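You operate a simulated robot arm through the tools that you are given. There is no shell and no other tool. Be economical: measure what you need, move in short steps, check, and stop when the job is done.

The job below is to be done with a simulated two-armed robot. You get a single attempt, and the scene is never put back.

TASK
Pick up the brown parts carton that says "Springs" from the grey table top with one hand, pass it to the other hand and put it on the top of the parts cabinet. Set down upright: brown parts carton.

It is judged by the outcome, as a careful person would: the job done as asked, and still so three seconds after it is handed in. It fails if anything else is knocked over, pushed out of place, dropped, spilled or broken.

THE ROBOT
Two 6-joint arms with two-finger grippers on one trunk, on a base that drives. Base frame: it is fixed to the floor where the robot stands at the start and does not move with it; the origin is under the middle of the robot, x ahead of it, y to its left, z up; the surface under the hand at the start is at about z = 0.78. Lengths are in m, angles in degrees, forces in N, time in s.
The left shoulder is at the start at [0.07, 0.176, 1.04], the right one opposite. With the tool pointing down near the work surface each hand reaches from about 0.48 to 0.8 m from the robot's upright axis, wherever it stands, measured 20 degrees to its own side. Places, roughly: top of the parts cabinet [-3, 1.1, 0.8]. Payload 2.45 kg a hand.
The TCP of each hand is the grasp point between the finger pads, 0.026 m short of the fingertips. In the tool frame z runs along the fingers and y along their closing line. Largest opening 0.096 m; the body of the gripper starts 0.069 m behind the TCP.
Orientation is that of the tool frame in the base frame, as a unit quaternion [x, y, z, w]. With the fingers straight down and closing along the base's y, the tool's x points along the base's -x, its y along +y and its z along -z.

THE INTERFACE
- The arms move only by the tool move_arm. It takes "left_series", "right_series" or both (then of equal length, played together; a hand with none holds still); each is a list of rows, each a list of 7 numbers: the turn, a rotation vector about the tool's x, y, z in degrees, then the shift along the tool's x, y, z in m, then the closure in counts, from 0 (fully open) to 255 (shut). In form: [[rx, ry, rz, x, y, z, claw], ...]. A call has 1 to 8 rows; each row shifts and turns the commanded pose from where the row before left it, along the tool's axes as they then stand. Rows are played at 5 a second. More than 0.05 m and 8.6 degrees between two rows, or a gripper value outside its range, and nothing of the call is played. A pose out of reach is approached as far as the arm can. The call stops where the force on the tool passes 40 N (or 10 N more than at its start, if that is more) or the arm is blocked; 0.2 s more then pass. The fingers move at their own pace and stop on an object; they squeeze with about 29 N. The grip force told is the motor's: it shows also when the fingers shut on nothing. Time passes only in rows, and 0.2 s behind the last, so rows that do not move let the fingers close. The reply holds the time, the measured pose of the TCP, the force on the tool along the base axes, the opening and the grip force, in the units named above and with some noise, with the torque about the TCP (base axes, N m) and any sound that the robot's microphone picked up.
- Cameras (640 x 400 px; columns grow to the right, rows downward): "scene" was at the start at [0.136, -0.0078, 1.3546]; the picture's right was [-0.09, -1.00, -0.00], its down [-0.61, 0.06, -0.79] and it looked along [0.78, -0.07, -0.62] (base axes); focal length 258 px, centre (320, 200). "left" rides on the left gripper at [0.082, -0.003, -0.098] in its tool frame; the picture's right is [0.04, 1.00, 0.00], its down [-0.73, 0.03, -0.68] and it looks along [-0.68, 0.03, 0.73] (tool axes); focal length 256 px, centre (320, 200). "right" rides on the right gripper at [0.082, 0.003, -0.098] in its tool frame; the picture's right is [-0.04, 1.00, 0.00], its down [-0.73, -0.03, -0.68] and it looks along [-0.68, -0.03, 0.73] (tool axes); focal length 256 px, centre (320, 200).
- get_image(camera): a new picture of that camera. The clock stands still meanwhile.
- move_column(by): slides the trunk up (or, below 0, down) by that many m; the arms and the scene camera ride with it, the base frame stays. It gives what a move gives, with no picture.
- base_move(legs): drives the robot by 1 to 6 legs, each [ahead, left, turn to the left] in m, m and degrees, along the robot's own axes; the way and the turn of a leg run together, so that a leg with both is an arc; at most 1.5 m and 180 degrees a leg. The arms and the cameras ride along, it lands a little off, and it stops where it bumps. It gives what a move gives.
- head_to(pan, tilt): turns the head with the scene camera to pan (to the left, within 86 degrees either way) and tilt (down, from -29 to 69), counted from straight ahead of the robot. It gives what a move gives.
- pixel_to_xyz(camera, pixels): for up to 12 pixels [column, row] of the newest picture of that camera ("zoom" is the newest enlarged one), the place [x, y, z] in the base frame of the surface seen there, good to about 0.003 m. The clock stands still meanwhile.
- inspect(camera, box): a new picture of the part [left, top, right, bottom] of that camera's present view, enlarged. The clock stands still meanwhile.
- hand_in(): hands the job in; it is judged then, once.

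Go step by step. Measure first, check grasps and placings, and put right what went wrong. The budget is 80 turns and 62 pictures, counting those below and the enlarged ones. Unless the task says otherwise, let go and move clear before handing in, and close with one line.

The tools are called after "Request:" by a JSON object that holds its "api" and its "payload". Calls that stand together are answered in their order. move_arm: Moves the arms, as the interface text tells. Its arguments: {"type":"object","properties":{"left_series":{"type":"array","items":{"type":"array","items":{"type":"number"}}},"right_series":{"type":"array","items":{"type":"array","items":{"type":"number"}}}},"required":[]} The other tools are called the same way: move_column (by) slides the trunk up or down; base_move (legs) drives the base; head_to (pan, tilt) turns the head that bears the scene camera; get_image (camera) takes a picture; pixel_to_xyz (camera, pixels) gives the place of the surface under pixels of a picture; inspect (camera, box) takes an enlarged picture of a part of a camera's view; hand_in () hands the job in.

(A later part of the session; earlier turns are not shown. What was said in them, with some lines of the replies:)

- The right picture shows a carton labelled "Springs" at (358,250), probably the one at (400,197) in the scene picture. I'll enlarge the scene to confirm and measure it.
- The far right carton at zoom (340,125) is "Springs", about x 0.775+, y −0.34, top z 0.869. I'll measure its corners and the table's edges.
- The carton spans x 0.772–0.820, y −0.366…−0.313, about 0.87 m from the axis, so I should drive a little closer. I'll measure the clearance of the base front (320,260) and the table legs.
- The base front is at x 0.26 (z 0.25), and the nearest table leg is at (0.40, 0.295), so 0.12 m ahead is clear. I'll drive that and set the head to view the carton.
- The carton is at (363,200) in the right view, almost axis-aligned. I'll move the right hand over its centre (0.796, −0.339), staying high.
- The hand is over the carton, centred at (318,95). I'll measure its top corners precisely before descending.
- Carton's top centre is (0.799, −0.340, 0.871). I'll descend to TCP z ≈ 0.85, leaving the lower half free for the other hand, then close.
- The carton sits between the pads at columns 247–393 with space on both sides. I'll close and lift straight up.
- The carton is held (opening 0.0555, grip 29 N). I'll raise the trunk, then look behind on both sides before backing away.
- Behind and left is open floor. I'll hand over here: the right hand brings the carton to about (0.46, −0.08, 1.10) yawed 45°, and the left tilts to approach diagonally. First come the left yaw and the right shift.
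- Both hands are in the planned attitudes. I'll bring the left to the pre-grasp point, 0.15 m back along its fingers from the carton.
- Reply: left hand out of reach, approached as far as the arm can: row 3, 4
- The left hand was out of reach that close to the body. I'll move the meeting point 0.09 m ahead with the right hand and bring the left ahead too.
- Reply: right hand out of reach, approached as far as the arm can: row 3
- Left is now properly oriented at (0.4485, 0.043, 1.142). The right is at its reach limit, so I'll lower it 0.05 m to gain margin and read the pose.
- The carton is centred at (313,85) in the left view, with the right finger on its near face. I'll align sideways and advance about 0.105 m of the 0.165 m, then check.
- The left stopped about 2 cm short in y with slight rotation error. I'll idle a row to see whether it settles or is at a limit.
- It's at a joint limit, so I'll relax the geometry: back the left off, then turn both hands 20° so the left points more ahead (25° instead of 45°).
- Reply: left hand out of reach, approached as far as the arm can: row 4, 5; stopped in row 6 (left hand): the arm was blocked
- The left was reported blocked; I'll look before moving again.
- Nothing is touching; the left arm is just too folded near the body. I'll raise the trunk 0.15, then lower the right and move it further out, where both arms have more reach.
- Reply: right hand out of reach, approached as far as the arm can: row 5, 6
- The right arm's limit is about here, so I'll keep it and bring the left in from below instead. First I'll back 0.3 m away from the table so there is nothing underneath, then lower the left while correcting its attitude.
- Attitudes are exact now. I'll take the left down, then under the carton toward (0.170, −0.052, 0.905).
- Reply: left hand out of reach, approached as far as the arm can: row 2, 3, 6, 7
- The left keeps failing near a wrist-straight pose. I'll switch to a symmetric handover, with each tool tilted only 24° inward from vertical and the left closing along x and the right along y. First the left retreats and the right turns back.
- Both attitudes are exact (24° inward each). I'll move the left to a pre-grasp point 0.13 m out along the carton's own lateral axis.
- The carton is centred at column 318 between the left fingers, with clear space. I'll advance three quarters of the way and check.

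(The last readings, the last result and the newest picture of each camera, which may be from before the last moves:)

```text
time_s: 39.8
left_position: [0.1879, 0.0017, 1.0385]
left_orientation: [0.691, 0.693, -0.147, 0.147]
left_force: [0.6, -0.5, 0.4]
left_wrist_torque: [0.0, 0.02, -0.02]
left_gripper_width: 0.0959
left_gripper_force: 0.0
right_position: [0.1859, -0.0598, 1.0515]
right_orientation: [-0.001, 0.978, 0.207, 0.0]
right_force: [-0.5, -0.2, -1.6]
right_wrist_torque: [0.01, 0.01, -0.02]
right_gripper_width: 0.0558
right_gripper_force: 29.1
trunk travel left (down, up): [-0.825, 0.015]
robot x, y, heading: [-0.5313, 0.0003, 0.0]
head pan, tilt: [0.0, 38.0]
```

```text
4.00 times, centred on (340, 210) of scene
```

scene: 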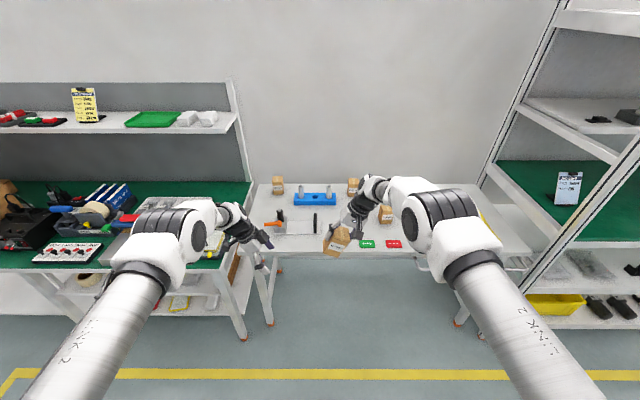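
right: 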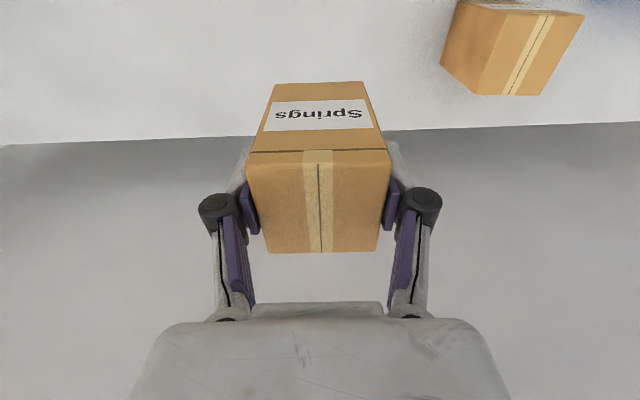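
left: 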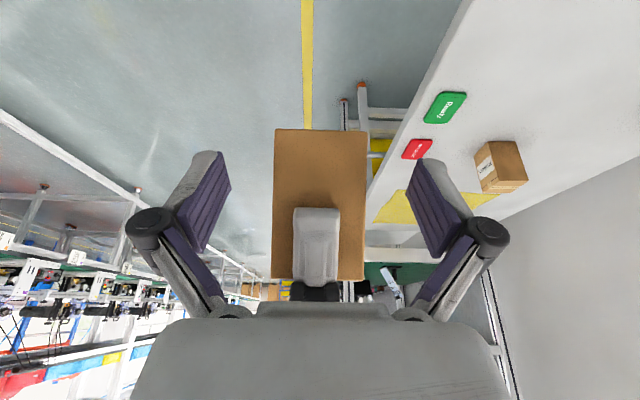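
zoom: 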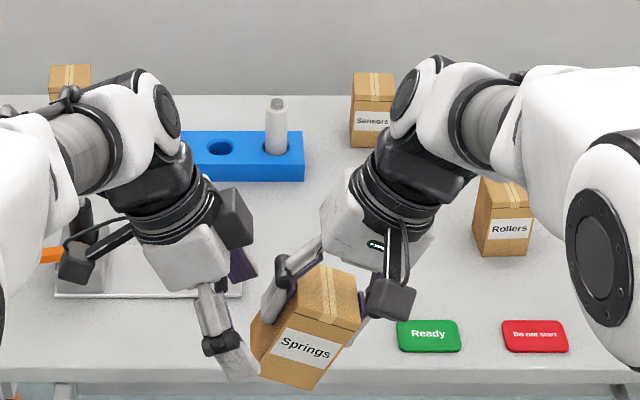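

Alignment is good and there are clear gaps all round. I'll do the final 0.034 m and check before closing.

Request:
{"api": "move_arm", "payload": {"left_series": [[0, 0, 0, -0.0115, 0, 0.0122, 0], [0, 0, 0, -0.0115, 0, 0.0122, 0], [0, 0, 0, 0, 0, 0, 0]]}}

Request:
{"api": "get_image", "payload": {"camera": "left"}}

Request:
{"api": "inspect", "payload": {"camera": "scene", "box": [260, 160, 420, 260]}}

```text
time_s: 40.6
left_position: [0.1869, -0.0288, 1.0263]
left_orientation: [0.69, 0.693, -0.147, 0.147]
left_force: [0.8, 0.2, -0.4]
left_wrist_torque: [0.01, -0.02, 0.03]
left_gripper_width: 0.0959
left_gripper_force: 0.2
right_position: [0.1875, -0.0583, 1.0511]
right_orientation: [-0.001, 0.978, 0.207, 0.0]
right_force: [0.1, 1.0, -1.1]
right_wrist_torque: [-0.03, 0.0, -0.02]
right_gripper_width: 0.0553
right_gripper_force: 28.9
trunk travel left (down, up): [-0.825, 0.015]
robot x, y, heading: [-0.5312, -0.002, 0.1]
head pan, tilt: [0.0, 38.0]
```

```text
33 pictures are left
```

left: 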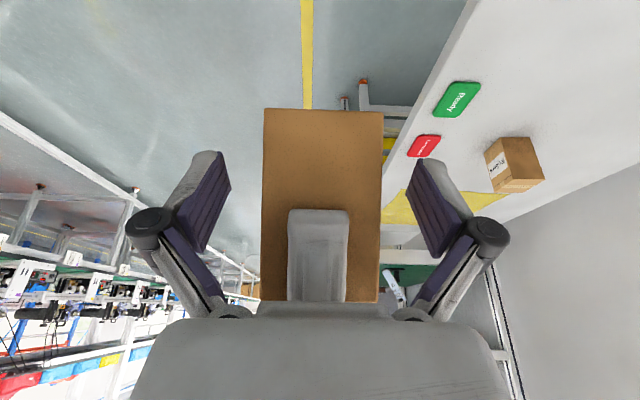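

```text
4.00 times, centred on (340, 210) of scene
```

zoom: 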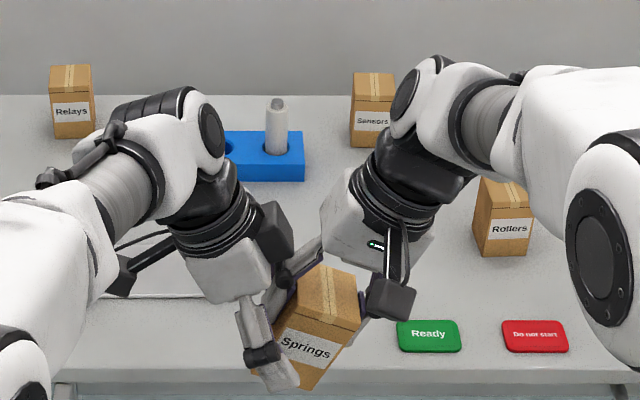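

The carton lies between the left fingers (columns 262–383) with the right finger clear inside. I'll close the left hand.

Request:
{"api": "move_arm", "payload": {"left_series": [[0, 0, 0, 0, 0, 0, 255], [0, 0, 0, 0, 0, 0, 255], [0, 0, 0, 0, 0, 0, 255], [0, 0, 0, 0, 0, 0, 255]]}}

Request:
{"api": "get_image", "payload": {"camera": "left"}}

```text
time_s: 41.6
left_position: [0.1883, -0.029, 1.0273]
left_orientation: [0.691, 0.693, -0.146, 0.146]
left_force: [-6.0, 7.5, 16.8]
left_wrist_torque: [-0.24, 0.13, -0.07]
left_gripper_width: 0.0556
left_gripper_force: 29.4
right_position: [0.1879, -0.0606, 1.0486]
right_orientation: [0.0, 0.978, 0.208, -0.001]
right_force: [5.0, -7.4, -18.0]
right_wrist_torque: [-0.45, -0.23, -0.09]
right_gripper_width: 0.0554
right_gripper_force: 29.0
trunk travel left (down, up): [-0.825, 0.015]
robot x, y, heading: [-0.5332, 0.0008, 0.2]
head pan, tilt: [0.0, 38.0]
```

```text
31 pictures are left
```

left: 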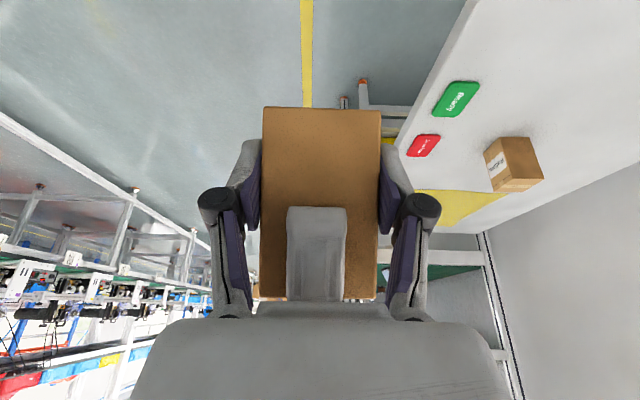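

The left holds it (0.0556 m, 29 N). I'll open the right only slightly, so its finger doesn't press on the left palm.

Request:
{"api": "move_arm", "payload": {"left_series": [[0, 0, 0, 0, 0, 0, 255], [0, 0, 0, 0, 0, 0, 255]], "right_series": [[0, 0, 0, 0, 0, 0, 78], [0, 0, 0, 0, 0, 0, 78]]}}

Request:
{"api": "get_image", "payload": {"camera": "right"}}

```text
time_s: 42.2
left_position: [0.1875, -0.0306, 1.0253]
left_orientation: [0.69, 0.693, -0.147, 0.146]
left_force: [0.2, 0.6, 0.2]
left_wrist_torque: [0.05, 0.0, 0.0]
left_gripper_width: 0.0555
left_gripper_force: 28.9
right_position: [0.1871, -0.0603, 1.0508]
right_orientation: [-0.001, 0.978, 0.209, -0.001]
right_force: [-0.8, -0.2, -0.8]
right_wrist_torque: [0.03, 0.0, 0.0]
right_gripper_width: 0.0667
right_gripper_force: 0.0
trunk travel left (down, up): [-0.825, 0.015]
robot x, y, heading: [-0.5336, -0.0009, -0.0]
head pan, tilt: [0.0, 38.0]
```

```text
30 pictures are left
```

right: 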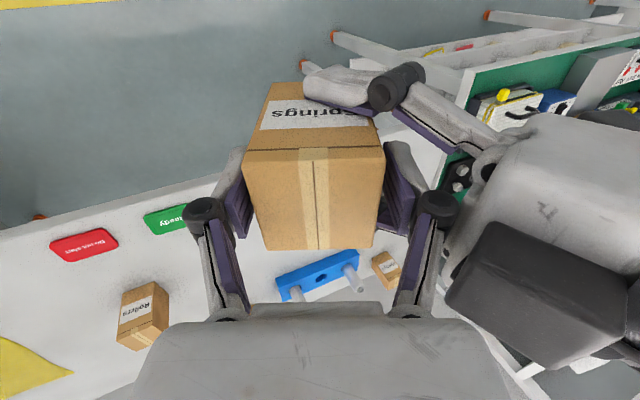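

The right fingers are free (no force) and the carton stays in the left hand. I'll withdraw the right straight back along its fingers.

Request:
{"api": "move_arm", "payload": {"right_series": [[0, 0, 0, 0, 0, -0.02, 78], [0, 0, 0, 0, 0, -0.03, 78], [0, 0, 0, 0, 0, -0.03, 78], [0, 0, 0, 0, 0, -0.03, 78], [0, 0, 0, 0, -0.045, 0, 78], [0, 0, 0, 0, -0.045, 0, 78], [0, 0, 0, 0, -0.045, 0, 78], [0, 0, 0, 0, 0, 0, 78]]}}

Request:
{"api": "get_image", "payload": {"camera": "scene"}}

```text
time_s: 44.0
left_position: [0.1881, -0.029, 1.0268]
left_orientation: [0.69, 0.693, -0.147, 0.147]
left_force: [-0.6, 0.4, 0.0]
left_wrist_torque: [0.0, -0.01, 0.01]
left_gripper_width: 0.0554
left_gripper_force: 29.3
right_position: [0.1885, -0.2268, 1.096]
right_orientation: [-0.001, 0.978, 0.208, 0.0]
right_force: [0.0, -0.4, 0.6]
right_wrist_torque: [0.0, 0.02, 0.0]
right_gripper_width: 0.0666
right_gripper_force: 0.0
trunk travel left (down, up): [-0.825, 0.015]
robot x, y, heading: [-0.5303, 0.0033, -0.0]
head pan, tilt: [0.0, 38.0]
```

```text
29 pictures are left
```

scene: 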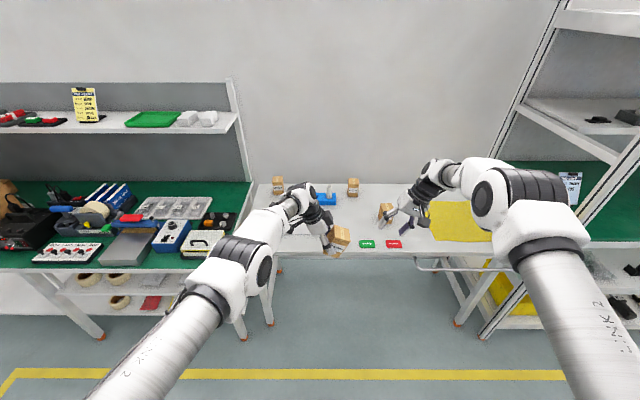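

The handover succeeded; the left holds the carton and the right is clear. I'll back off 0.5 m, turn left 90° and look toward the cabinet.

Request:
{"api": "base_move", "payload": {"legs": [[-0.5, 0, 0], [0, 0, 90]]}}

Request:
{"api": "head_to", "payload": {"pan": 60, "tilt": 25}}

Request:
{"api": "get_image", "payload": {"camera": "scene"}}

```text
time_s: 50.8
left_position: [-1.0031, 0.7174, 1.0265]
left_orientation: [0.0, 0.978, 0.0, 0.206]
left_force: [-0.4, 0.4, 0.0]
left_wrist_torque: [-0.02, -0.01, 0.01]
left_gripper_width: 0.0555
left_gripper_force: 29.1
right_position: [-0.8056, 0.7178, 1.0972]
right_orientation: [-0.691, 0.692, 0.148, -0.147]
right_force: [-0.5, 0.4, 0.0]
right_wrist_torque: [-0.01, 0.02, -0.01]
right_gripper_width: 0.0664
right_gripper_force: 0.0
trunk travel left (down, up): [-0.825, 0.015]
robot x, y, heading: [-1.0321, -0.0016, 90.0]
head pan, tilt: [0.0, 38.0]
```

```text
time_s: 52.0
left_position: [-1.0023, 0.7184, 1.027]
left_orientation: [0.0, 0.978, -0.001, 0.207]
left_force: [-0.1, 0.0, 0.6]
left_wrist_torque: [0.01, 0.07, -0.01]
left_gripper_width: 0.0553
left_gripper_force: 29.1
right_position: [-0.8042, 0.7183, 1.0961]
right_orientation: [-0.691, 0.692, 0.147, -0.147]
right_force: [0.5, -0.3, 0.0]
right_wrist_torque: [-0.02, -0.04, 0.03]
right_gripper_width: 0.0668
right_gripper_force: 0.2
trunk travel left (down, up): [-0.825, 0.015]
robot x, y, heading: [-1.0325, -0.0048, 89.7]
head pan, tilt: [60.0, 25.0]
```

```text
28 pictures are left
```

scene: 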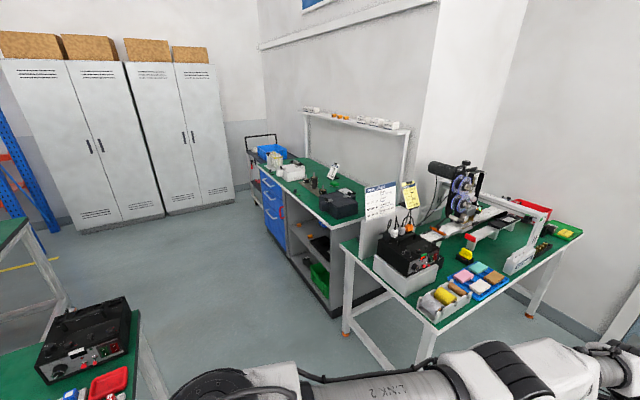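

The cabinet with blue drawers at (275,200) and green top is probably the parts cabinet. I'll measure its top and neighbours.

Request:
{"api": "pixel_to_xyz", "payload": {"camera": "scene", "pixels": [[255, 163], [330, 222], [395, 205], [300, 160], [280, 180], [300, 190], [345, 210], [270, 155], [350, 240], [430, 335], [30, 235], [125, 315]]}}

Request:
{"api": "inspect", "payload": {"camera": "scene", "box": [240, 100, 440, 240]}}

```text
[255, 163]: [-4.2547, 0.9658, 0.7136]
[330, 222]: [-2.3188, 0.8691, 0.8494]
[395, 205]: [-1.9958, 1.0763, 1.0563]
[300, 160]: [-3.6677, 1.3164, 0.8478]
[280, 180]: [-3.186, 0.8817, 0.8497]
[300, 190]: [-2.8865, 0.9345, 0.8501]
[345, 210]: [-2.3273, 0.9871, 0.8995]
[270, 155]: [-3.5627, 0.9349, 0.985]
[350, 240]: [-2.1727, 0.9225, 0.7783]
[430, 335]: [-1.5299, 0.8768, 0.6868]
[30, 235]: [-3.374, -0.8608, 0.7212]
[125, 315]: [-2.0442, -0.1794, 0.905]
```

```text
2.86 times, centred on (340, 170) of scene
```

zoom: 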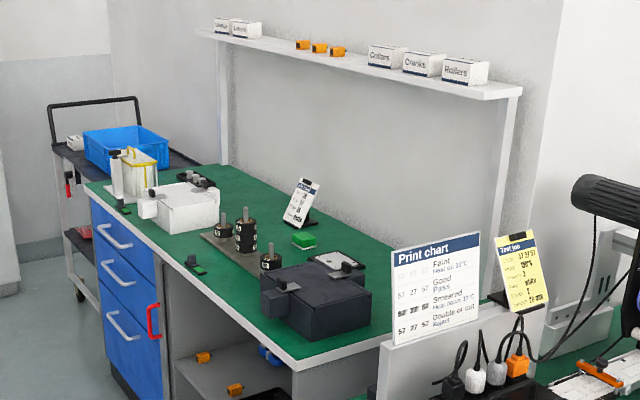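

The green top with blue drawers spans about x −3.6…−2.3, y from 0.87, z 0.85, which matches the named place (−3, 1.1). I'll look along −x to check the corridor I must drive through.

Request:
{"api": "head_to", "payload": {"pan": 86, "tilt": 35}}

Request:
{"api": "get_image", "payload": {"camera": "scene"}}

Request:
{"api": "pixel_to_xyz", "payload": {"camera": "scene", "pixels": [[320, 200], [280, 250], [200, 250], [240, 220], [190, 180], [330, 120], [380, 160], [250, 300], [160, 250], [450, 250]]}}

```text
time_s: 53.0
left_position: [-1.0026, 0.7169, 1.0266]
left_orientation: [0.001, 0.978, -0.001, 0.207]
left_force: [0.6, -0.3, 0.0]
left_wrist_torque: [-0.01, 0.03, 0.0]
left_gripper_width: 0.0555
left_gripper_force: 29.1
right_position: [-0.8039, 0.7187, 1.0971]
right_orientation: [-0.691, 0.692, 0.147, -0.147]
right_force: [-1.1, 0.8, 1.0]
right_wrist_torque: [0.01, 0.0, 0.0]
right_gripper_width: 0.0664
right_gripper_force: 0.0
trunk travel left (down, up): [-0.825, 0.015]
robot x, y, heading: [-1.0339, -0.0073, 90.1]
head pan, tilt: [85.9, 35.0]
```

```text
26 pictures are left
```

scene: 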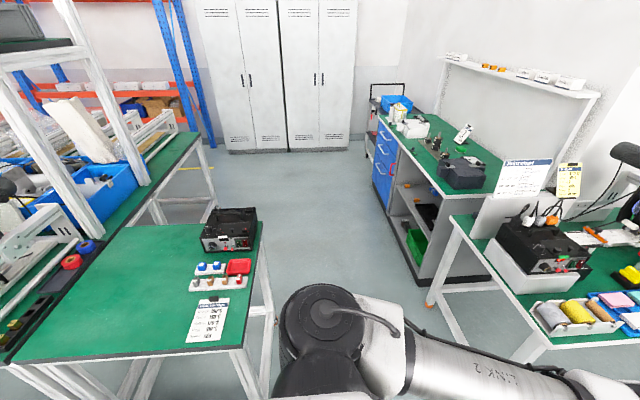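

```text
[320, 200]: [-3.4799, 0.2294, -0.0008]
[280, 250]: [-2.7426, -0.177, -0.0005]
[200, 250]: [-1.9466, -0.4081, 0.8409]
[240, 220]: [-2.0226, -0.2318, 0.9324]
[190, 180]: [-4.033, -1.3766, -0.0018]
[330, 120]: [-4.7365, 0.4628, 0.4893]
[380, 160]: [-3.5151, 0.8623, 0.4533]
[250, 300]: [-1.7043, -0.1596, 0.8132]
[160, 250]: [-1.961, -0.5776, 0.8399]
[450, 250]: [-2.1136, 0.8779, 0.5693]
```

The corridor between y −0.16 and 0.87 is clear. I'll turn to face −x, sidestep to the corridor's middle (y ≈ 0.36), then drive ahead 1.2 m and look at the cabinet top.

Request:
{"api": "base_move", "payload": {"legs": [[0, 0, 90], [0, -0.37, 0], [1.2, 0, 0]]}}

Request:
{"api": "head_to", "payload": {"pan": -55, "tilt": 40}}

Request:
{"api": "get_image", "payload": {"camera": "scene"}}

```text
time_s: 64.8
left_position: [-2.9563, 0.4316, 1.0276]
left_orientation: [-0.684, 0.699, 0.145, 0.148]
left_force: [0.6, -0.2, 0.3]
left_wrist_torque: [-0.07, -0.01, -0.04]
left_gripper_width: 0.0555
left_gripper_force: 28.6
right_position: [-2.9535, 0.6314, 1.0963]
right_orientation: [0.978, -0.011, -0.002, 0.208]
right_force: [0.3, -0.5, -0.4]
right_wrist_torque: [-0.01, 0.0, -0.02]
right_gripper_width: 0.0666
right_gripper_force: 0.0
trunk travel left (down, up): [-0.825, 0.015]
robot x, y, heading: [-2.2387, 0.3894, 179.0]
head pan, tilt: [85.9, 35.0]
```

```text
time_s: 67.1
left_position: [-2.9574, 0.4327, 1.0261]
left_orientation: [-0.685, 0.699, 0.145, 0.149]
left_force: [-0.4, 0.5, -0.2]
left_wrist_torque: [-0.02, -0.03, 0.01]
left_gripper_width: 0.0553
left_gripper_force: 28.6
right_position: [-2.9535, 0.6307, 1.0965]
right_orientation: [0.978, -0.012, -0.003, 0.207]
right_force: [0.6, -1.2, -0.2]
right_wrist_torque: [0.0, -0.02, -0.01]
right_gripper_width: 0.0666
right_gripper_force: 0.0
trunk travel left (down, up): [-0.825, 0.015]
robot x, y, heading: [-2.2343, 0.3855, 178.6]
head pan, tilt: [-55.0, 40.0]
```

```text
25 pictures are left
```

scene: 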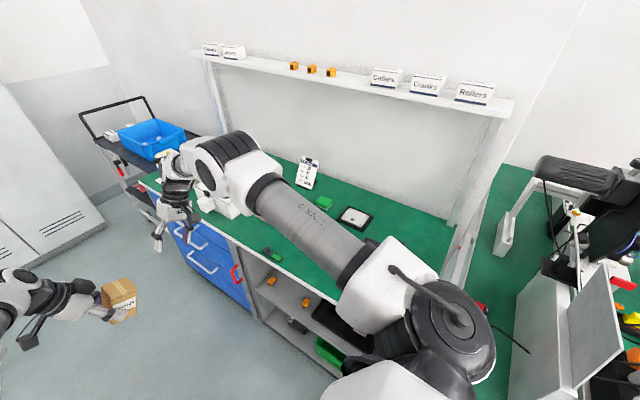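

The right arm hides part of the top. I'll go 0.65 m further, step back from the cabinet and turn to face it, keeping the hands outside its edge.

Request:
{"api": "base_move", "payload": {"legs": [[0.6, 0, 0], [0, 0.45, 0], [0, 0, -89]]}}

Request:
{"api": "head_to", "payload": {"pan": 0, "tilt": 35}}

Request:
{"api": "get_image", "payload": {"camera": "scene"}}

```text
time_s: 76.6
left_position: [-2.8064, 0.6661, 1.0263]
left_orientation: [0.005, 0.978, -0.002, 0.207]
left_force: [0.0, 0.1, 0.1]
left_wrist_torque: [0.04, 0.04, 0.03]
left_gripper_width: 0.0556
left_gripper_force: 28.6
right_position: [-2.6079, 0.6637, 1.0977]
right_orientation: [-0.687, 0.696, 0.148, -0.147]
right_force: [-0.7, -0.3, -0.9]
right_wrist_torque: [0.03, 0.0, 0.0]
right_gripper_width: 0.0666
right_gripper_force: 0.0
trunk travel left (down, up): [-0.825, 0.015]
robot x, y, heading: [-2.8434, -0.057, 89.4]
head pan, tilt: [-55.0, 40.0]
```

```text
time_s: 77.8
left_position: [-2.8065, 0.6662, 1.0269]
left_orientation: [0.006, 0.978, -0.002, 0.207]
left_force: [-0.4, 0.6, 0.4]
left_wrist_torque: [0.01, 0.04, 0.01]
left_gripper_width: 0.0554
left_gripper_force: 29.3
right_position: [-2.607, 0.6639, 1.0969]
right_orientation: [-0.687, 0.696, 0.148, -0.146]
right_force: [0.4, -0.2, -0.4]
right_wrist_torque: [0.04, -0.01, 0.03]
right_gripper_width: 0.0666
right_gripper_force: 0.1
trunk travel left (down, up): [-0.825, 0.015]
robot x, y, heading: [-2.8431, -0.0528, 89.4]
head pan, tilt: [0.0, 35.0]
```

```text
24 pictures are left
```

scene: 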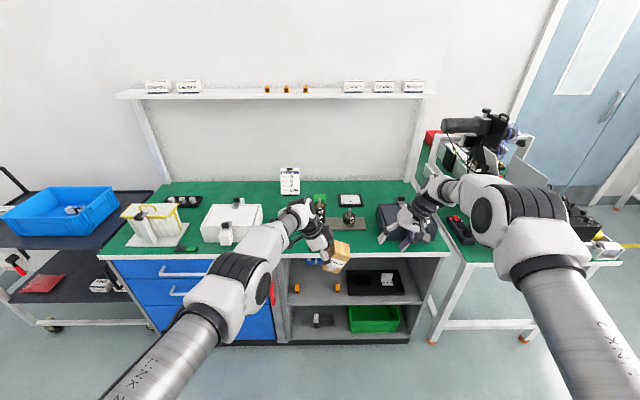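

The cabinet is fully in view: white box (235,218), stand with discs (345,215), dark box (400,215), and free green space around (270–330,235). I'll measure these.

Request:
{"api": "pixel_to_xyz", "payload": {"camera": "scene", "pixels": [[262, 212], [233, 242], [328, 229], [368, 229], [328, 212], [380, 236], [290, 248], [350, 243], [270, 215], [192, 247], [290, 180], [320, 200]]}}

Request:
{"api": "inspect", "payload": {"camera": "scene", "box": [180, 160, 450, 290]}}

```text
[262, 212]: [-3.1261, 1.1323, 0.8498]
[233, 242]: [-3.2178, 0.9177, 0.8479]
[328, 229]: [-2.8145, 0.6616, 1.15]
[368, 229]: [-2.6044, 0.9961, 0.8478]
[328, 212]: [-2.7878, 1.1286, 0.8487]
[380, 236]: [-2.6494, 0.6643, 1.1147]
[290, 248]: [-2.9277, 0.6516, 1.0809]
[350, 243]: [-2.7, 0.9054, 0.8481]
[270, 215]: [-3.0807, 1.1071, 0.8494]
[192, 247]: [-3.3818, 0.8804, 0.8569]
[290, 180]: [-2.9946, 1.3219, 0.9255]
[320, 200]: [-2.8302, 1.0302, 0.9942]
```

```text
2.37 times, centred on (315, 225) of scene
```

zoom: 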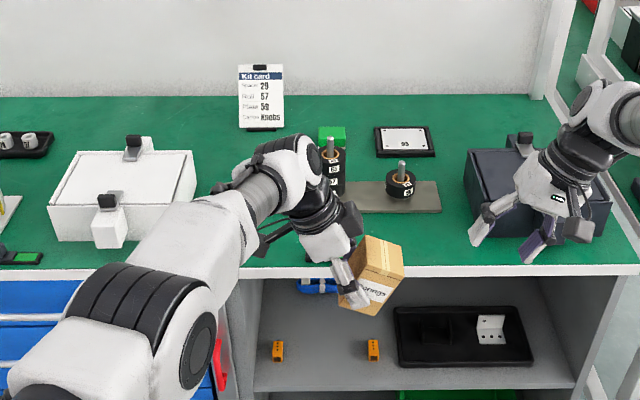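

The strip in front of the plate (x −2.85…−2.55, y 0.87–1.0) is free. I'll now rotate the left hand 24° so the carton hangs upright, still clear of the cabinet, and check.

Request:
{"api": "move_arm", "payload": {"left_series": [[0, -8, 0, 0, 0, 0, 255], [0, -8, 0, 0, 0, 0, 255], [0, -8, 0, 0, 0, 0, 255], [0, 0, 0, 0, 0, 0, 255]]}}

Request:
{"api": "inspect", "payload": {"camera": "scene", "box": [180, 160, 450, 290]}}

```text
time_s: 78.8
left_position: [-2.8064, 0.6667, 1.0256]
left_orientation: [0.004, 0.913, -0.001, 0.407]
left_force: [0.0, 0.0, -1.4]
left_wrist_torque: [-0.01, 0.02, -0.01]
left_gripper_width: 0.0555
left_gripper_force: 28.7
right_position: [-2.6083, 0.6635, 1.0971]
right_orientation: [-0.687, 0.696, 0.149, -0.147]
right_force: [0.6, -0.2, -0.2]
right_wrist_torque: [-0.02, 0.0, 0.02]
right_gripper_width: 0.0667
right_gripper_force: 0.0
trunk travel left (down, up): [-0.825, 0.015]
robot x, y, heading: [-2.8477, -0.0569, 89.4]
head pan, tilt: [0.0, 35.0]
```

```text
2.37 times, centred on (315, 225) of scene
```

zoom: 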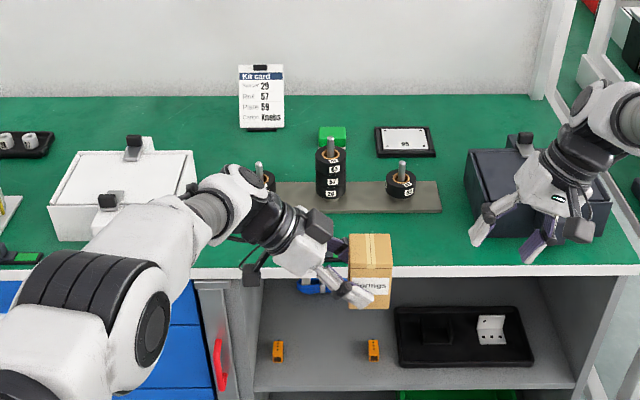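

The carton hangs upright (369,270) and the plate with three posts lies behind row 213. I'll measure the strip.

Request:
{"api": "pixel_to_xyz", "payload": {"camera": "zoom", "pixels": [[420, 214], [300, 212], [440, 212], [420, 262], [440, 240], [472, 232], [230, 260], [352, 239], [390, 240], [370, 265], [354, 306], [388, 308]]}}

```text
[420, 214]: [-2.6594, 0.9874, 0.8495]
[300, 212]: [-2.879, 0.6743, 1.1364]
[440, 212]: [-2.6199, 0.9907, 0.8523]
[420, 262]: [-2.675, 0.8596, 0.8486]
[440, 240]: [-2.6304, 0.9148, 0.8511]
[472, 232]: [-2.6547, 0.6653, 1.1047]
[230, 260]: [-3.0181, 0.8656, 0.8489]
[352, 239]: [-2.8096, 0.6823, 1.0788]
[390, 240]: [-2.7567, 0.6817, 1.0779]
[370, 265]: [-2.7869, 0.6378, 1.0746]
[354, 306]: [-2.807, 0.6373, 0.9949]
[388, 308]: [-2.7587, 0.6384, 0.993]
```

Free strip: y 0.858–0.987 at z 0.849; the carton's centre is at (−2.783, 0.666) with its bottom at about 0.988. I'll lift the right hand out of the way, then drive 0.25 m ahead to bring the carton over y ≈ 0.915.

Request:
{"api": "move_arm", "payload": {"right_series": [[0, 0, 0, 0, -0.0107, -0.0376, 78], [0, 0, 0, 0, -0.0107, -0.0376, 78], [0, 0, 0, 0, -0.0107, -0.0376, 78], [0, 0, 0, 0, -0.0107, -0.0376, 78], [0, 0, 0, 0, 0, 0, 78]]}}

Request:
{"api": "base_move", "payload": {"legs": [[0.25, 0, 0]]}}

Request:
{"api": "head_to", "payload": {"pan": 0, "tilt": 48}}

Request:
{"api": "inspect", "payload": {"camera": "scene", "box": [200, 100, 460, 260]}}

Request:
{"api": "get_image", "payload": {"camera": "left"}}

```text
time_s: 80.0
left_position: [-2.8073, 0.6662, 1.0263]
left_orientation: [0.004, 0.914, -0.002, 0.406]
left_force: [-0.3, -0.1, -1.3]
left_wrist_torque: [-0.02, 0.01, -0.01]
left_gripper_width: 0.0554
left_gripper_force: 28.7
right_position: [-2.5074, 0.6641, 1.2176]
right_orientation: [-0.688, 0.696, 0.148, -0.147]
right_force: [0.5, 0.3, 0.0]
right_wrist_torque: [-0.01, 0.0, 0.02]
right_gripper_width: 0.0666
right_gripper_force: 0.1
trunk travel left (down, up): [-0.825, 0.015]
robot x, y, heading: [-2.8473, -0.0555, 89.6]
head pan, tilt: [0.0, 35.0]
```

```text
time_s: 81.9
left_position: [-2.8052, 0.9164, 1.0287]
left_orientation: [0.005, 0.914, -0.002, 0.406]
left_force: [0.3, -0.4, -0.5]
left_wrist_torque: [0.02, 0.02, 0.0]
left_gripper_width: 0.0553
left_gripper_force: 29.0
right_position: [-2.5054, 0.9144, 1.2184]
right_orientation: [-0.688, 0.695, 0.149, -0.145]
right_force: [-0.3, 0.5, 0.2]
right_wrist_torque: [0.02, 0.0, 0.03]
right_gripper_width: 0.0667
right_gripper_force: 0.1
trunk travel left (down, up): [-0.825, 0.015]
robot x, y, heading: [-2.8437, 0.2037, 89.4]
head pan, tilt: [0.0, 35.0]
```

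```text
time_s: 82.6
left_position: [-2.8036, 0.9171, 1.0259]
left_orientation: [0.005, 0.914, -0.003, 0.406]
left_force: [-0.1, -0.2, -1.0]
left_wrist_torque: [-0.03, 0.03, -0.02]
left_gripper_width: 0.0553
left_gripper_force: 28.8
right_position: [-2.5051, 0.9161, 1.2165]
right_orientation: [-0.687, 0.696, 0.148, -0.147]
right_force: [-0.3, 0.9, -0.3]
right_wrist_torque: [0.0, -0.03, -0.02]
right_gripper_width: 0.0664
right_gripper_force: 0.0
trunk travel left (down, up): [-0.825, 0.015]
robot x, y, heading: [-2.8419, 0.1953, 89.5]
head pan, tilt: [0.0, 48.0]
```

```text
2.46 times, centred on (330, 180) of scene
```

zoom: 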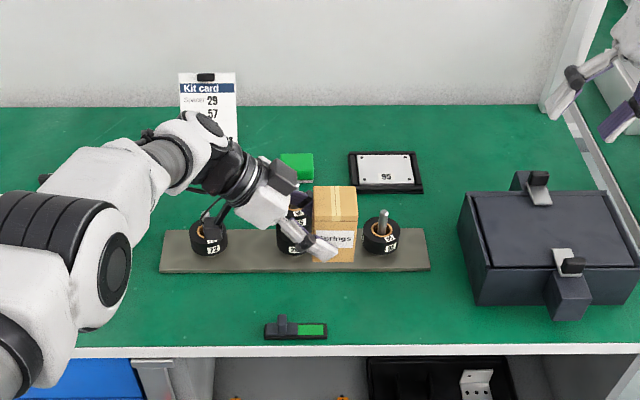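

```text
20 pictures are left
```

left: 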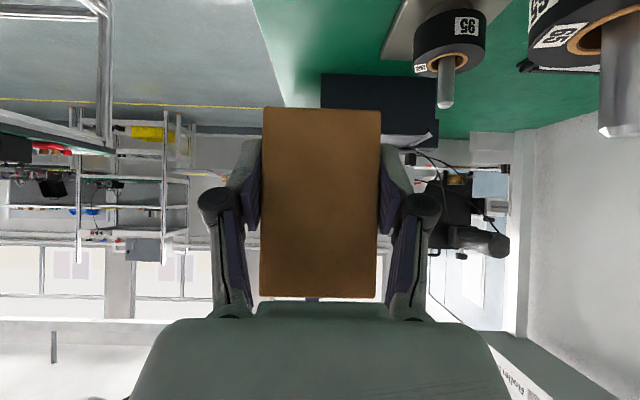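

A small device lies on the front strip at zoom (295,330), so I must shift right. I'll measure it and the free area near (400–450, 310).

Request:
{"api": "pixel_to_xyz", "payload": {"camera": "zoom", "pixels": [[265, 332], [327, 332], [282, 318], [282, 326], [310, 322], [430, 268], [430, 345], [472, 303], [460, 240], [550, 315], [450, 310], [395, 300]]}}

```text
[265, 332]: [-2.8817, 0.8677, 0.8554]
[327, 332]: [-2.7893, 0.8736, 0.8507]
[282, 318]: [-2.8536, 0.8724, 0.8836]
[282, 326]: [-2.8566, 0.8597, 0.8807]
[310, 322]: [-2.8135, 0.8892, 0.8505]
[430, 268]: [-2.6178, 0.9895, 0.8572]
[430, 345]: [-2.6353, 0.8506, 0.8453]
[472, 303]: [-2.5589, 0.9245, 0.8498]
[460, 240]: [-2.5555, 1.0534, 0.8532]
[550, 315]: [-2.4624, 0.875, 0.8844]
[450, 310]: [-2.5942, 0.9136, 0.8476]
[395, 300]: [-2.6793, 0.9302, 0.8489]
```

The clear spot is around (−2.62, 0.925), between the plate (y 0.987), the device (x −2.79) and the dark box (x −2.555). I'll pull the right hand back toward the robot and strafe right 0.16 m.

Request:
{"api": "move_arm", "payload": {"right_series": [[0, 0, 0, 0.035, 0, 0, 78], [0, 0, 0, 0.035, 0, 0, 78], [0, 0, 0, 0.035, 0, 0, 78], [0, 0, 0, 0.035, 0, 0, 78], [0, 0, 0, 0, 0, 0, 78]]}}

Request:
{"api": "base_move", "payload": {"legs": [[0, -0.16, 0]]}}

Request:
{"api": "inspect", "payload": {"camera": "scene", "box": [200, 100, 460, 260]}}

```text
time_s: 83.8
left_position: [-2.8041, 0.9192, 1.0271]
left_orientation: [0.004, 0.914, -0.002, 0.406]
left_force: [0.4, 0.4, -2.6]
left_wrist_torque: [0.02, 0.03, -0.03]
left_gripper_width: 0.0552
left_gripper_force: 29.1
right_position: [-2.5085, 0.7758, 1.2162]
right_orientation: [-0.688, 0.695, 0.148, -0.147]
right_force: [0.1, 0.4, -0.2]
right_wrist_torque: [-0.01, 0.03, 0.01]
right_gripper_width: 0.0664
right_gripper_force: 0.1
trunk travel left (down, up): [-0.825, 0.015]
robot x, y, heading: [-2.843, 0.1985, 89.3]
head pan, tilt: [0.0, 48.0]
```

```text
time_s: 85.2
left_position: [-2.6464, 0.9175, 1.0262]
left_orientation: [0.003, 0.914, -0.002, 0.406]
left_force: [-0.3, -0.6, -1.9]
left_wrist_torque: [-0.05, 0.02, 0.01]
left_gripper_width: 0.0553
left_gripper_force: 29.3
right_position: [-2.35, 0.7744, 1.2181]
right_orientation: [-0.688, 0.695, 0.147, -0.146]
right_force: [-0.2, 0.0, -0.6]
right_wrist_torque: [-0.01, -0.04, 0.0]
right_gripper_width: 0.0664
right_gripper_force: 0.1
trunk travel left (down, up): [-0.825, 0.015]
robot x, y, heading: [-2.6809, 0.196, 89.2]
head pan, tilt: [0.0, 48.0]
```

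```text
2.46 times, centred on (330, 180) of scene
```

zoom: 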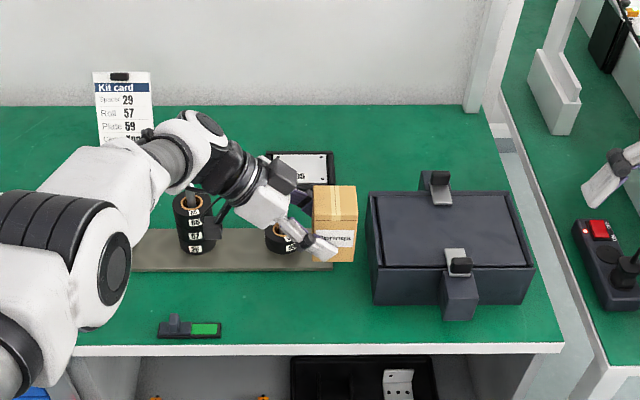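

The carton is over the clear spot, centre about (−2.623, 0.917). I'll lower the trunk 0.12 m, leaving about 2 cm, and check clearances.

Request:
{"api": "move_column", "payload": {"by": -0.12}}

Request:
{"api": "inspect", "payload": {"camera": "scene", "box": [200, 130, 460, 290]}}

Request:
{"api": "get_image", "payload": {"camera": "left"}}

```text
time_s: 86.7
left_position: [-2.644, 0.9163, 0.908]
left_orientation: [0.004, 0.914, -0.002, 0.406]
left_force: [-0.4, -0.8, -1.5]
left_wrist_torque: [0.02, 0.04, -0.01]
left_gripper_width: 0.0554
left_gripper_force: 29.1
right_position: [-2.3475, 0.7749, 1.0969]
right_orientation: [-0.688, 0.695, 0.148, -0.146]
right_force: [-0.2, -0.3, 0.2]
right_wrist_torque: [0.05, 0.01, -0.01]
right_gripper_width: 0.0667
right_gripper_force: 0.1
trunk travel left (down, up): [-0.705, 0.135]
robot x, y, heading: [-2.6835, 0.1934, 89.5]
head pan, tilt: [0.0, 48.0]
```

```text
2.46 times, centred on (330, 210) of scene
```

zoom: 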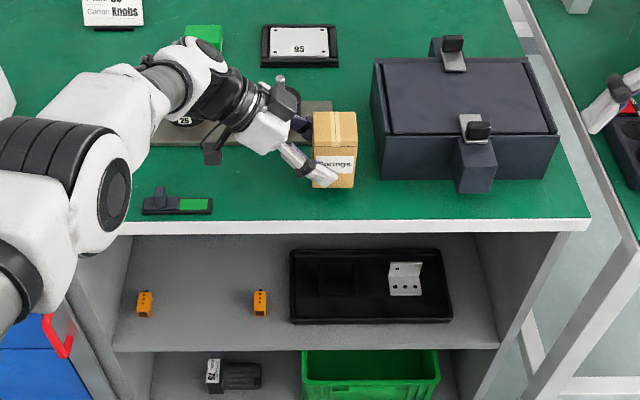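

```text
17 pictures are left
```

left: 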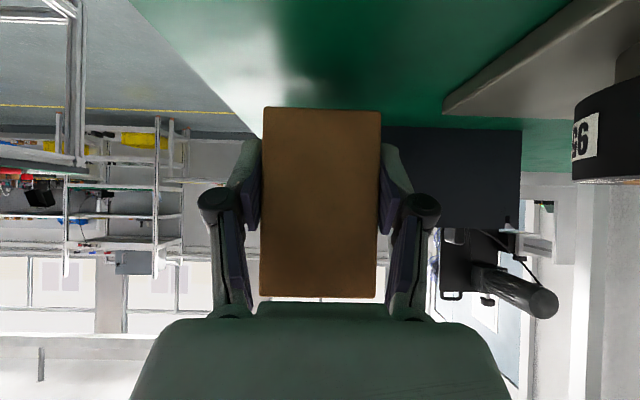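

About 2 cm remain and the spot is clear. I'll measure the carton's base and the left camera box's bottom (213,163) before the last lowering.

Request:
{"api": "pixel_to_xyz", "payload": {"camera": "zoom", "pixels": [[213, 162], [207, 150], [222, 148], [345, 185], [345, 115], [316, 118], [355, 116], [375, 180], [270, 105], [280, 80]]}}

```text
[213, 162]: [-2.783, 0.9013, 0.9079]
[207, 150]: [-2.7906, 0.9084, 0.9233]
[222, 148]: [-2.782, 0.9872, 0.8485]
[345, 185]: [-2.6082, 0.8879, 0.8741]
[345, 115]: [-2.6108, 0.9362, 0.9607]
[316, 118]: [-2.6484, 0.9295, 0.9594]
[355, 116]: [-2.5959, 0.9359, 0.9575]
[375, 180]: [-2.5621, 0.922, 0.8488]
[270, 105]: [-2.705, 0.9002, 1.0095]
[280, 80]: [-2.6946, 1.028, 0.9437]
```

The camera box has ample room (0.90) and the carton base is about 2 cm above the surface. I'll lower by arm 18 mm, then 3 mm, watching force.

Request:
{"api": "move_arm", "payload": {"left_series": [[0, 0, 0, 0.0067, 0, 0.006, 255], [0, 0, 0, 0.0067, 0, 0.006, 255], [0, 0, 0, 0, 0, 0, 255]]}}

Request:
{"api": "move_arm", "payload": {"left_series": [[0, 0, 0, 0.0015, 0, 0.0013, 255], [0, 0, 0, 0, 0, 0, 255]]}}

Request:
{"api": "inspect", "payload": {"camera": "scene", "box": [290, 160, 390, 222]}}

```text
time_s: 87.5
left_position: [-2.644, 0.9156, 0.8892]
left_orientation: [0.003, 0.914, -0.002, 0.406]
left_force: [-1.2, -0.3, -1.6]
left_wrist_torque: [0.02, -0.01, 0.01]
left_gripper_width: 0.0555
left_gripper_force: 28.9
right_position: [-2.3467, 0.7739, 1.0973]
right_orientation: [-0.688, 0.696, 0.148, -0.147]
right_force: [-0.7, -0.3, -0.5]
right_wrist_torque: [-0.01, 0.02, 0.02]
right_gripper_width: 0.0666
right_gripper_force: 0.1
trunk travel left (down, up): [-0.705, 0.135]
robot x, y, heading: [-2.6844, 0.1965, 89.5]
head pan, tilt: [0.0, 48.0]
```

```text
time_s: 88.1
left_position: [-2.6441, 0.9169, 0.8877]
left_orientation: [0.004, 0.914, -0.002, 0.406]
left_force: [0.0, 0.5, 0.8]
left_wrist_torque: [0.08, -0.09, -0.04]
left_gripper_width: 0.0555
left_gripper_force: 29.1
right_position: [-2.3482, 0.7729, 1.0976]
right_orientation: [-0.688, 0.695, 0.148, -0.145]
right_force: [-0.3, -0.8, 0.2]
right_wrist_torque: [-0.03, 0.01, -0.01]
right_gripper_width: 0.0666
right_gripper_force: 0.1
trunk travel left (down, up): [-0.705, 0.135]
robot x, y, heading: [-2.6799, 0.201, 89.4]
head pan, tilt: [0.0, 48.0]
```

```text
6.40 times, centred on (340, 191) of scene
```

zoom: 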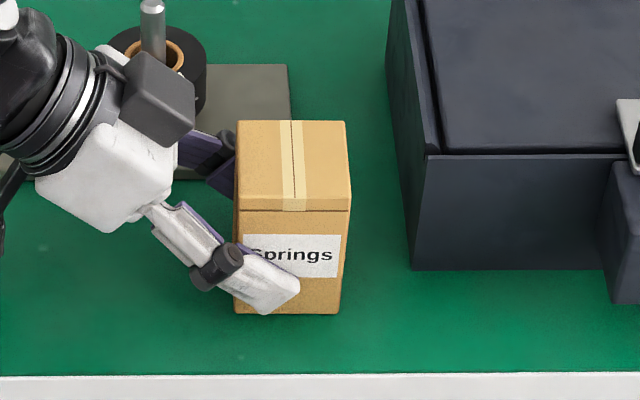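

The force changed from −1.6 to +0.8 N, so the carton is just touching. I'll press 1 mm more to confirm.

Request:
{"api": "move_arm", "payload": {"left_series": [[0, 0, 0, 0.0008, 0, 0.0007, 255], [0, 0, 0, 0, 0, 0, 255]]}}

```text
time_s: 88.7
left_position: [-2.6454, 0.9171, 0.8872]
left_orientation: [0.004, 0.914, -0.001, 0.407]
left_force: [0.1, 1.4, 5.5]
left_wrist_torque: [0.24, -0.31, 0.1]
left_gripper_width: 0.0554
left_gripper_force: 28.8
right_position: [-2.3482, 0.7728, 1.0979]
right_orientation: [-0.688, 0.695, 0.148, -0.147]
right_force: [0.0, -0.5, 0.3]
right_wrist_torque: [-0.03, -0.02, 0.01]
right_gripper_width: 0.0663
right_gripper_force: 0.0
trunk travel left (down, up): [-0.705, 0.135]
robot x, y, heading: [-2.6826, 0.1989, 89.4]
head pan, tilt: [0.0, 48.0]
```

Contact is firm (5.5 N), so the carton stands on the cabinet top. I'll open the left moderately and retract along its fingers.

Request:
{"api": "move_arm", "payload": {"left_series": [[0, 0, 0, 0, 0, 0, 78], [0, 0, 0, 0, 0, 0, 60], [0, 0, 0, 0, 0, 0, 60], [0, 0, 0, 0, 0, -0.015, 60], [0, 0, 0, 0, 0, -0.03, 60], [0, 0, 0, 0, 0, -0.03, 60], [0, 0, 0, 0, 0, -0.03, 60], [0, 0, 0, 0, 0, 0, 60]]}}

Request:
{"api": "inspect", "payload": {"camera": "scene", "box": [240, 120, 440, 244]}}

```text
time_s: 90.5
left_position: [-2.7222, 0.9181, 0.9564]
left_orientation: [0.003, 0.914, -0.002, 0.406]
left_force: [0.6, -0.3, 0.6]
left_wrist_torque: [0.02, 0.0, -0.02]
left_gripper_width: 0.0734
left_gripper_force: 0.0
right_position: [-2.3461, 0.773, 1.0971]
right_orientation: [-0.688, 0.695, 0.147, -0.146]
right_force: [-0.8, -1.4, 0.6]
right_wrist_torque: [-0.02, 0.03, 0.02]
right_gripper_width: 0.0665
right_gripper_force: 0.0
trunk travel left (down, up): [-0.705, 0.135]
robot x, y, heading: [-2.6825, 0.1999, 89.1]
head pan, tilt: [0.0, 48.0]
```

```text
3.20 times, centred on (340, 182) of scene
```

zoom: 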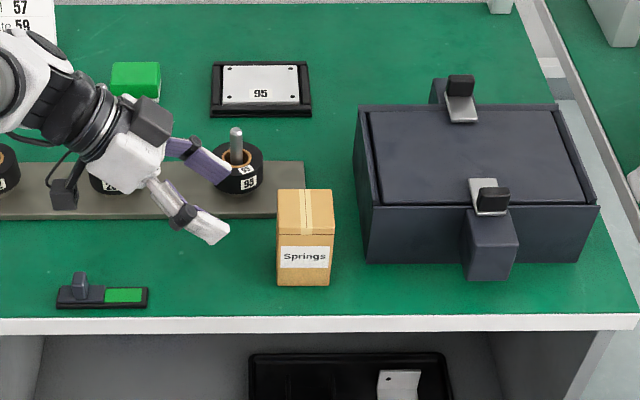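

The carton stands upright and free at (305,238), and everything else is in place. I'll raise the trunk and back away, then take a last look.

Request:
{"api": "move_column", "payload": {"by": 0.13}}

Request:
{"api": "base_move", "payload": {"legs": [[-0.3, 0, 0]]}}

Request:
{"api": "head_to", "payload": {"pan": 0, "tilt": 38}}

Request:
{"api": "get_image", "payload": {"camera": "scene"}}

```text
time_s: 92.1
left_position: [-2.7216, 0.9172, 1.0858]
left_orientation: [0.003, 0.914, -0.002, 0.406]
left_force: [0.6, -0.1, 0.4]
left_wrist_torque: [0.01, -0.01, 0.0]
left_gripper_width: 0.0734
left_gripper_force: 0.0
right_position: [-2.3473, 0.7729, 1.2268]
right_orientation: [-0.688, 0.696, 0.147, -0.147]
right_force: [-0.5, 0.3, -0.4]
right_wrist_torque: [0.03, 0.01, 0.03]
right_gripper_width: 0.0667
right_gripper_force: 0.0
trunk travel left (down, up): [-0.835, 0.005]
robot x, y, heading: [-2.6793, 0.195, 89.4]
head pan, tilt: [0.0, 48.0]
```

```text
time_s: 94.2
left_position: [-2.7255, 0.6183, 1.0851]
left_orientation: [0.003, 0.914, -0.002, 0.407]
left_force: [-0.1, 0.8, 0.0]
left_wrist_torque: [-0.05, -0.01, 0.01]
left_gripper_width: 0.0734
left_gripper_force: 0.1
right_position: [-2.3509, 0.4758, 1.2262]
right_orientation: [-0.689, 0.695, 0.147, -0.148]
right_force: [0.2, 0.6, 0.5]
right_wrist_torque: [-0.01, 0.0, 0.02]
right_gripper_width: 0.0666
right_gripper_force: 0.0
trunk travel left (down, up): [-0.835, 0.005]
robot x, y, heading: [-2.6809, -0.1053, 89.8]
head pan, tilt: [0.0, 48.0]
```

```text
time_s: 94.9
left_position: [-2.7254, 0.6168, 1.0862]
left_orientation: [0.003, 0.914, -0.002, 0.406]
left_force: [-0.4, -0.2, -0.7]
left_wrist_torque: [-0.01, 0.02, 0.01]
left_gripper_width: 0.0735
left_gripper_force: 0.0
right_position: [-2.3496, 0.473, 1.2266]
right_orientation: [-0.689, 0.695, 0.147, -0.146]
right_force: [-0.7, 0.4, -0.2]
right_wrist_torque: [-0.01, 0.0, 0.0]
right_gripper_width: 0.0667
right_gripper_force: 0.0
trunk travel left (down, up): [-0.835, 0.005]
robot x, y, heading: [-2.6833, -0.1048, 89.1]
head pan, tilt: [0.0, 38.0]
```

```text
14 pictures are left
```

scene: 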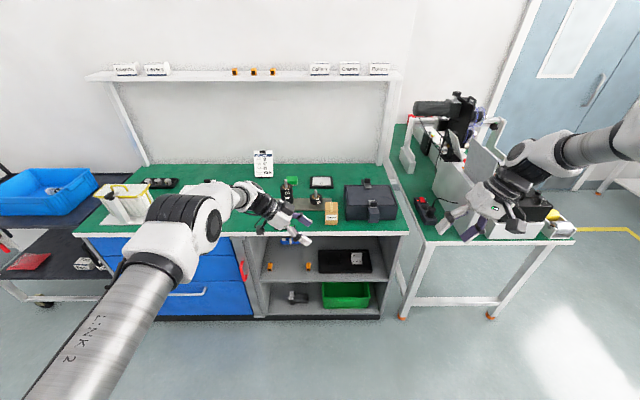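

The carton stands upright on the cabinet top at (331,213), both hands are clear, and nothing else has moved. I'm handing in.

Request:
{"api": "hand_in", "payload": {}}

```text
The job is handed in.
```

The "Springs" carton was picked up with the right hand, passed to the left, and now stands upright on the parts cabinet top; the last picture shows nothing else moved.
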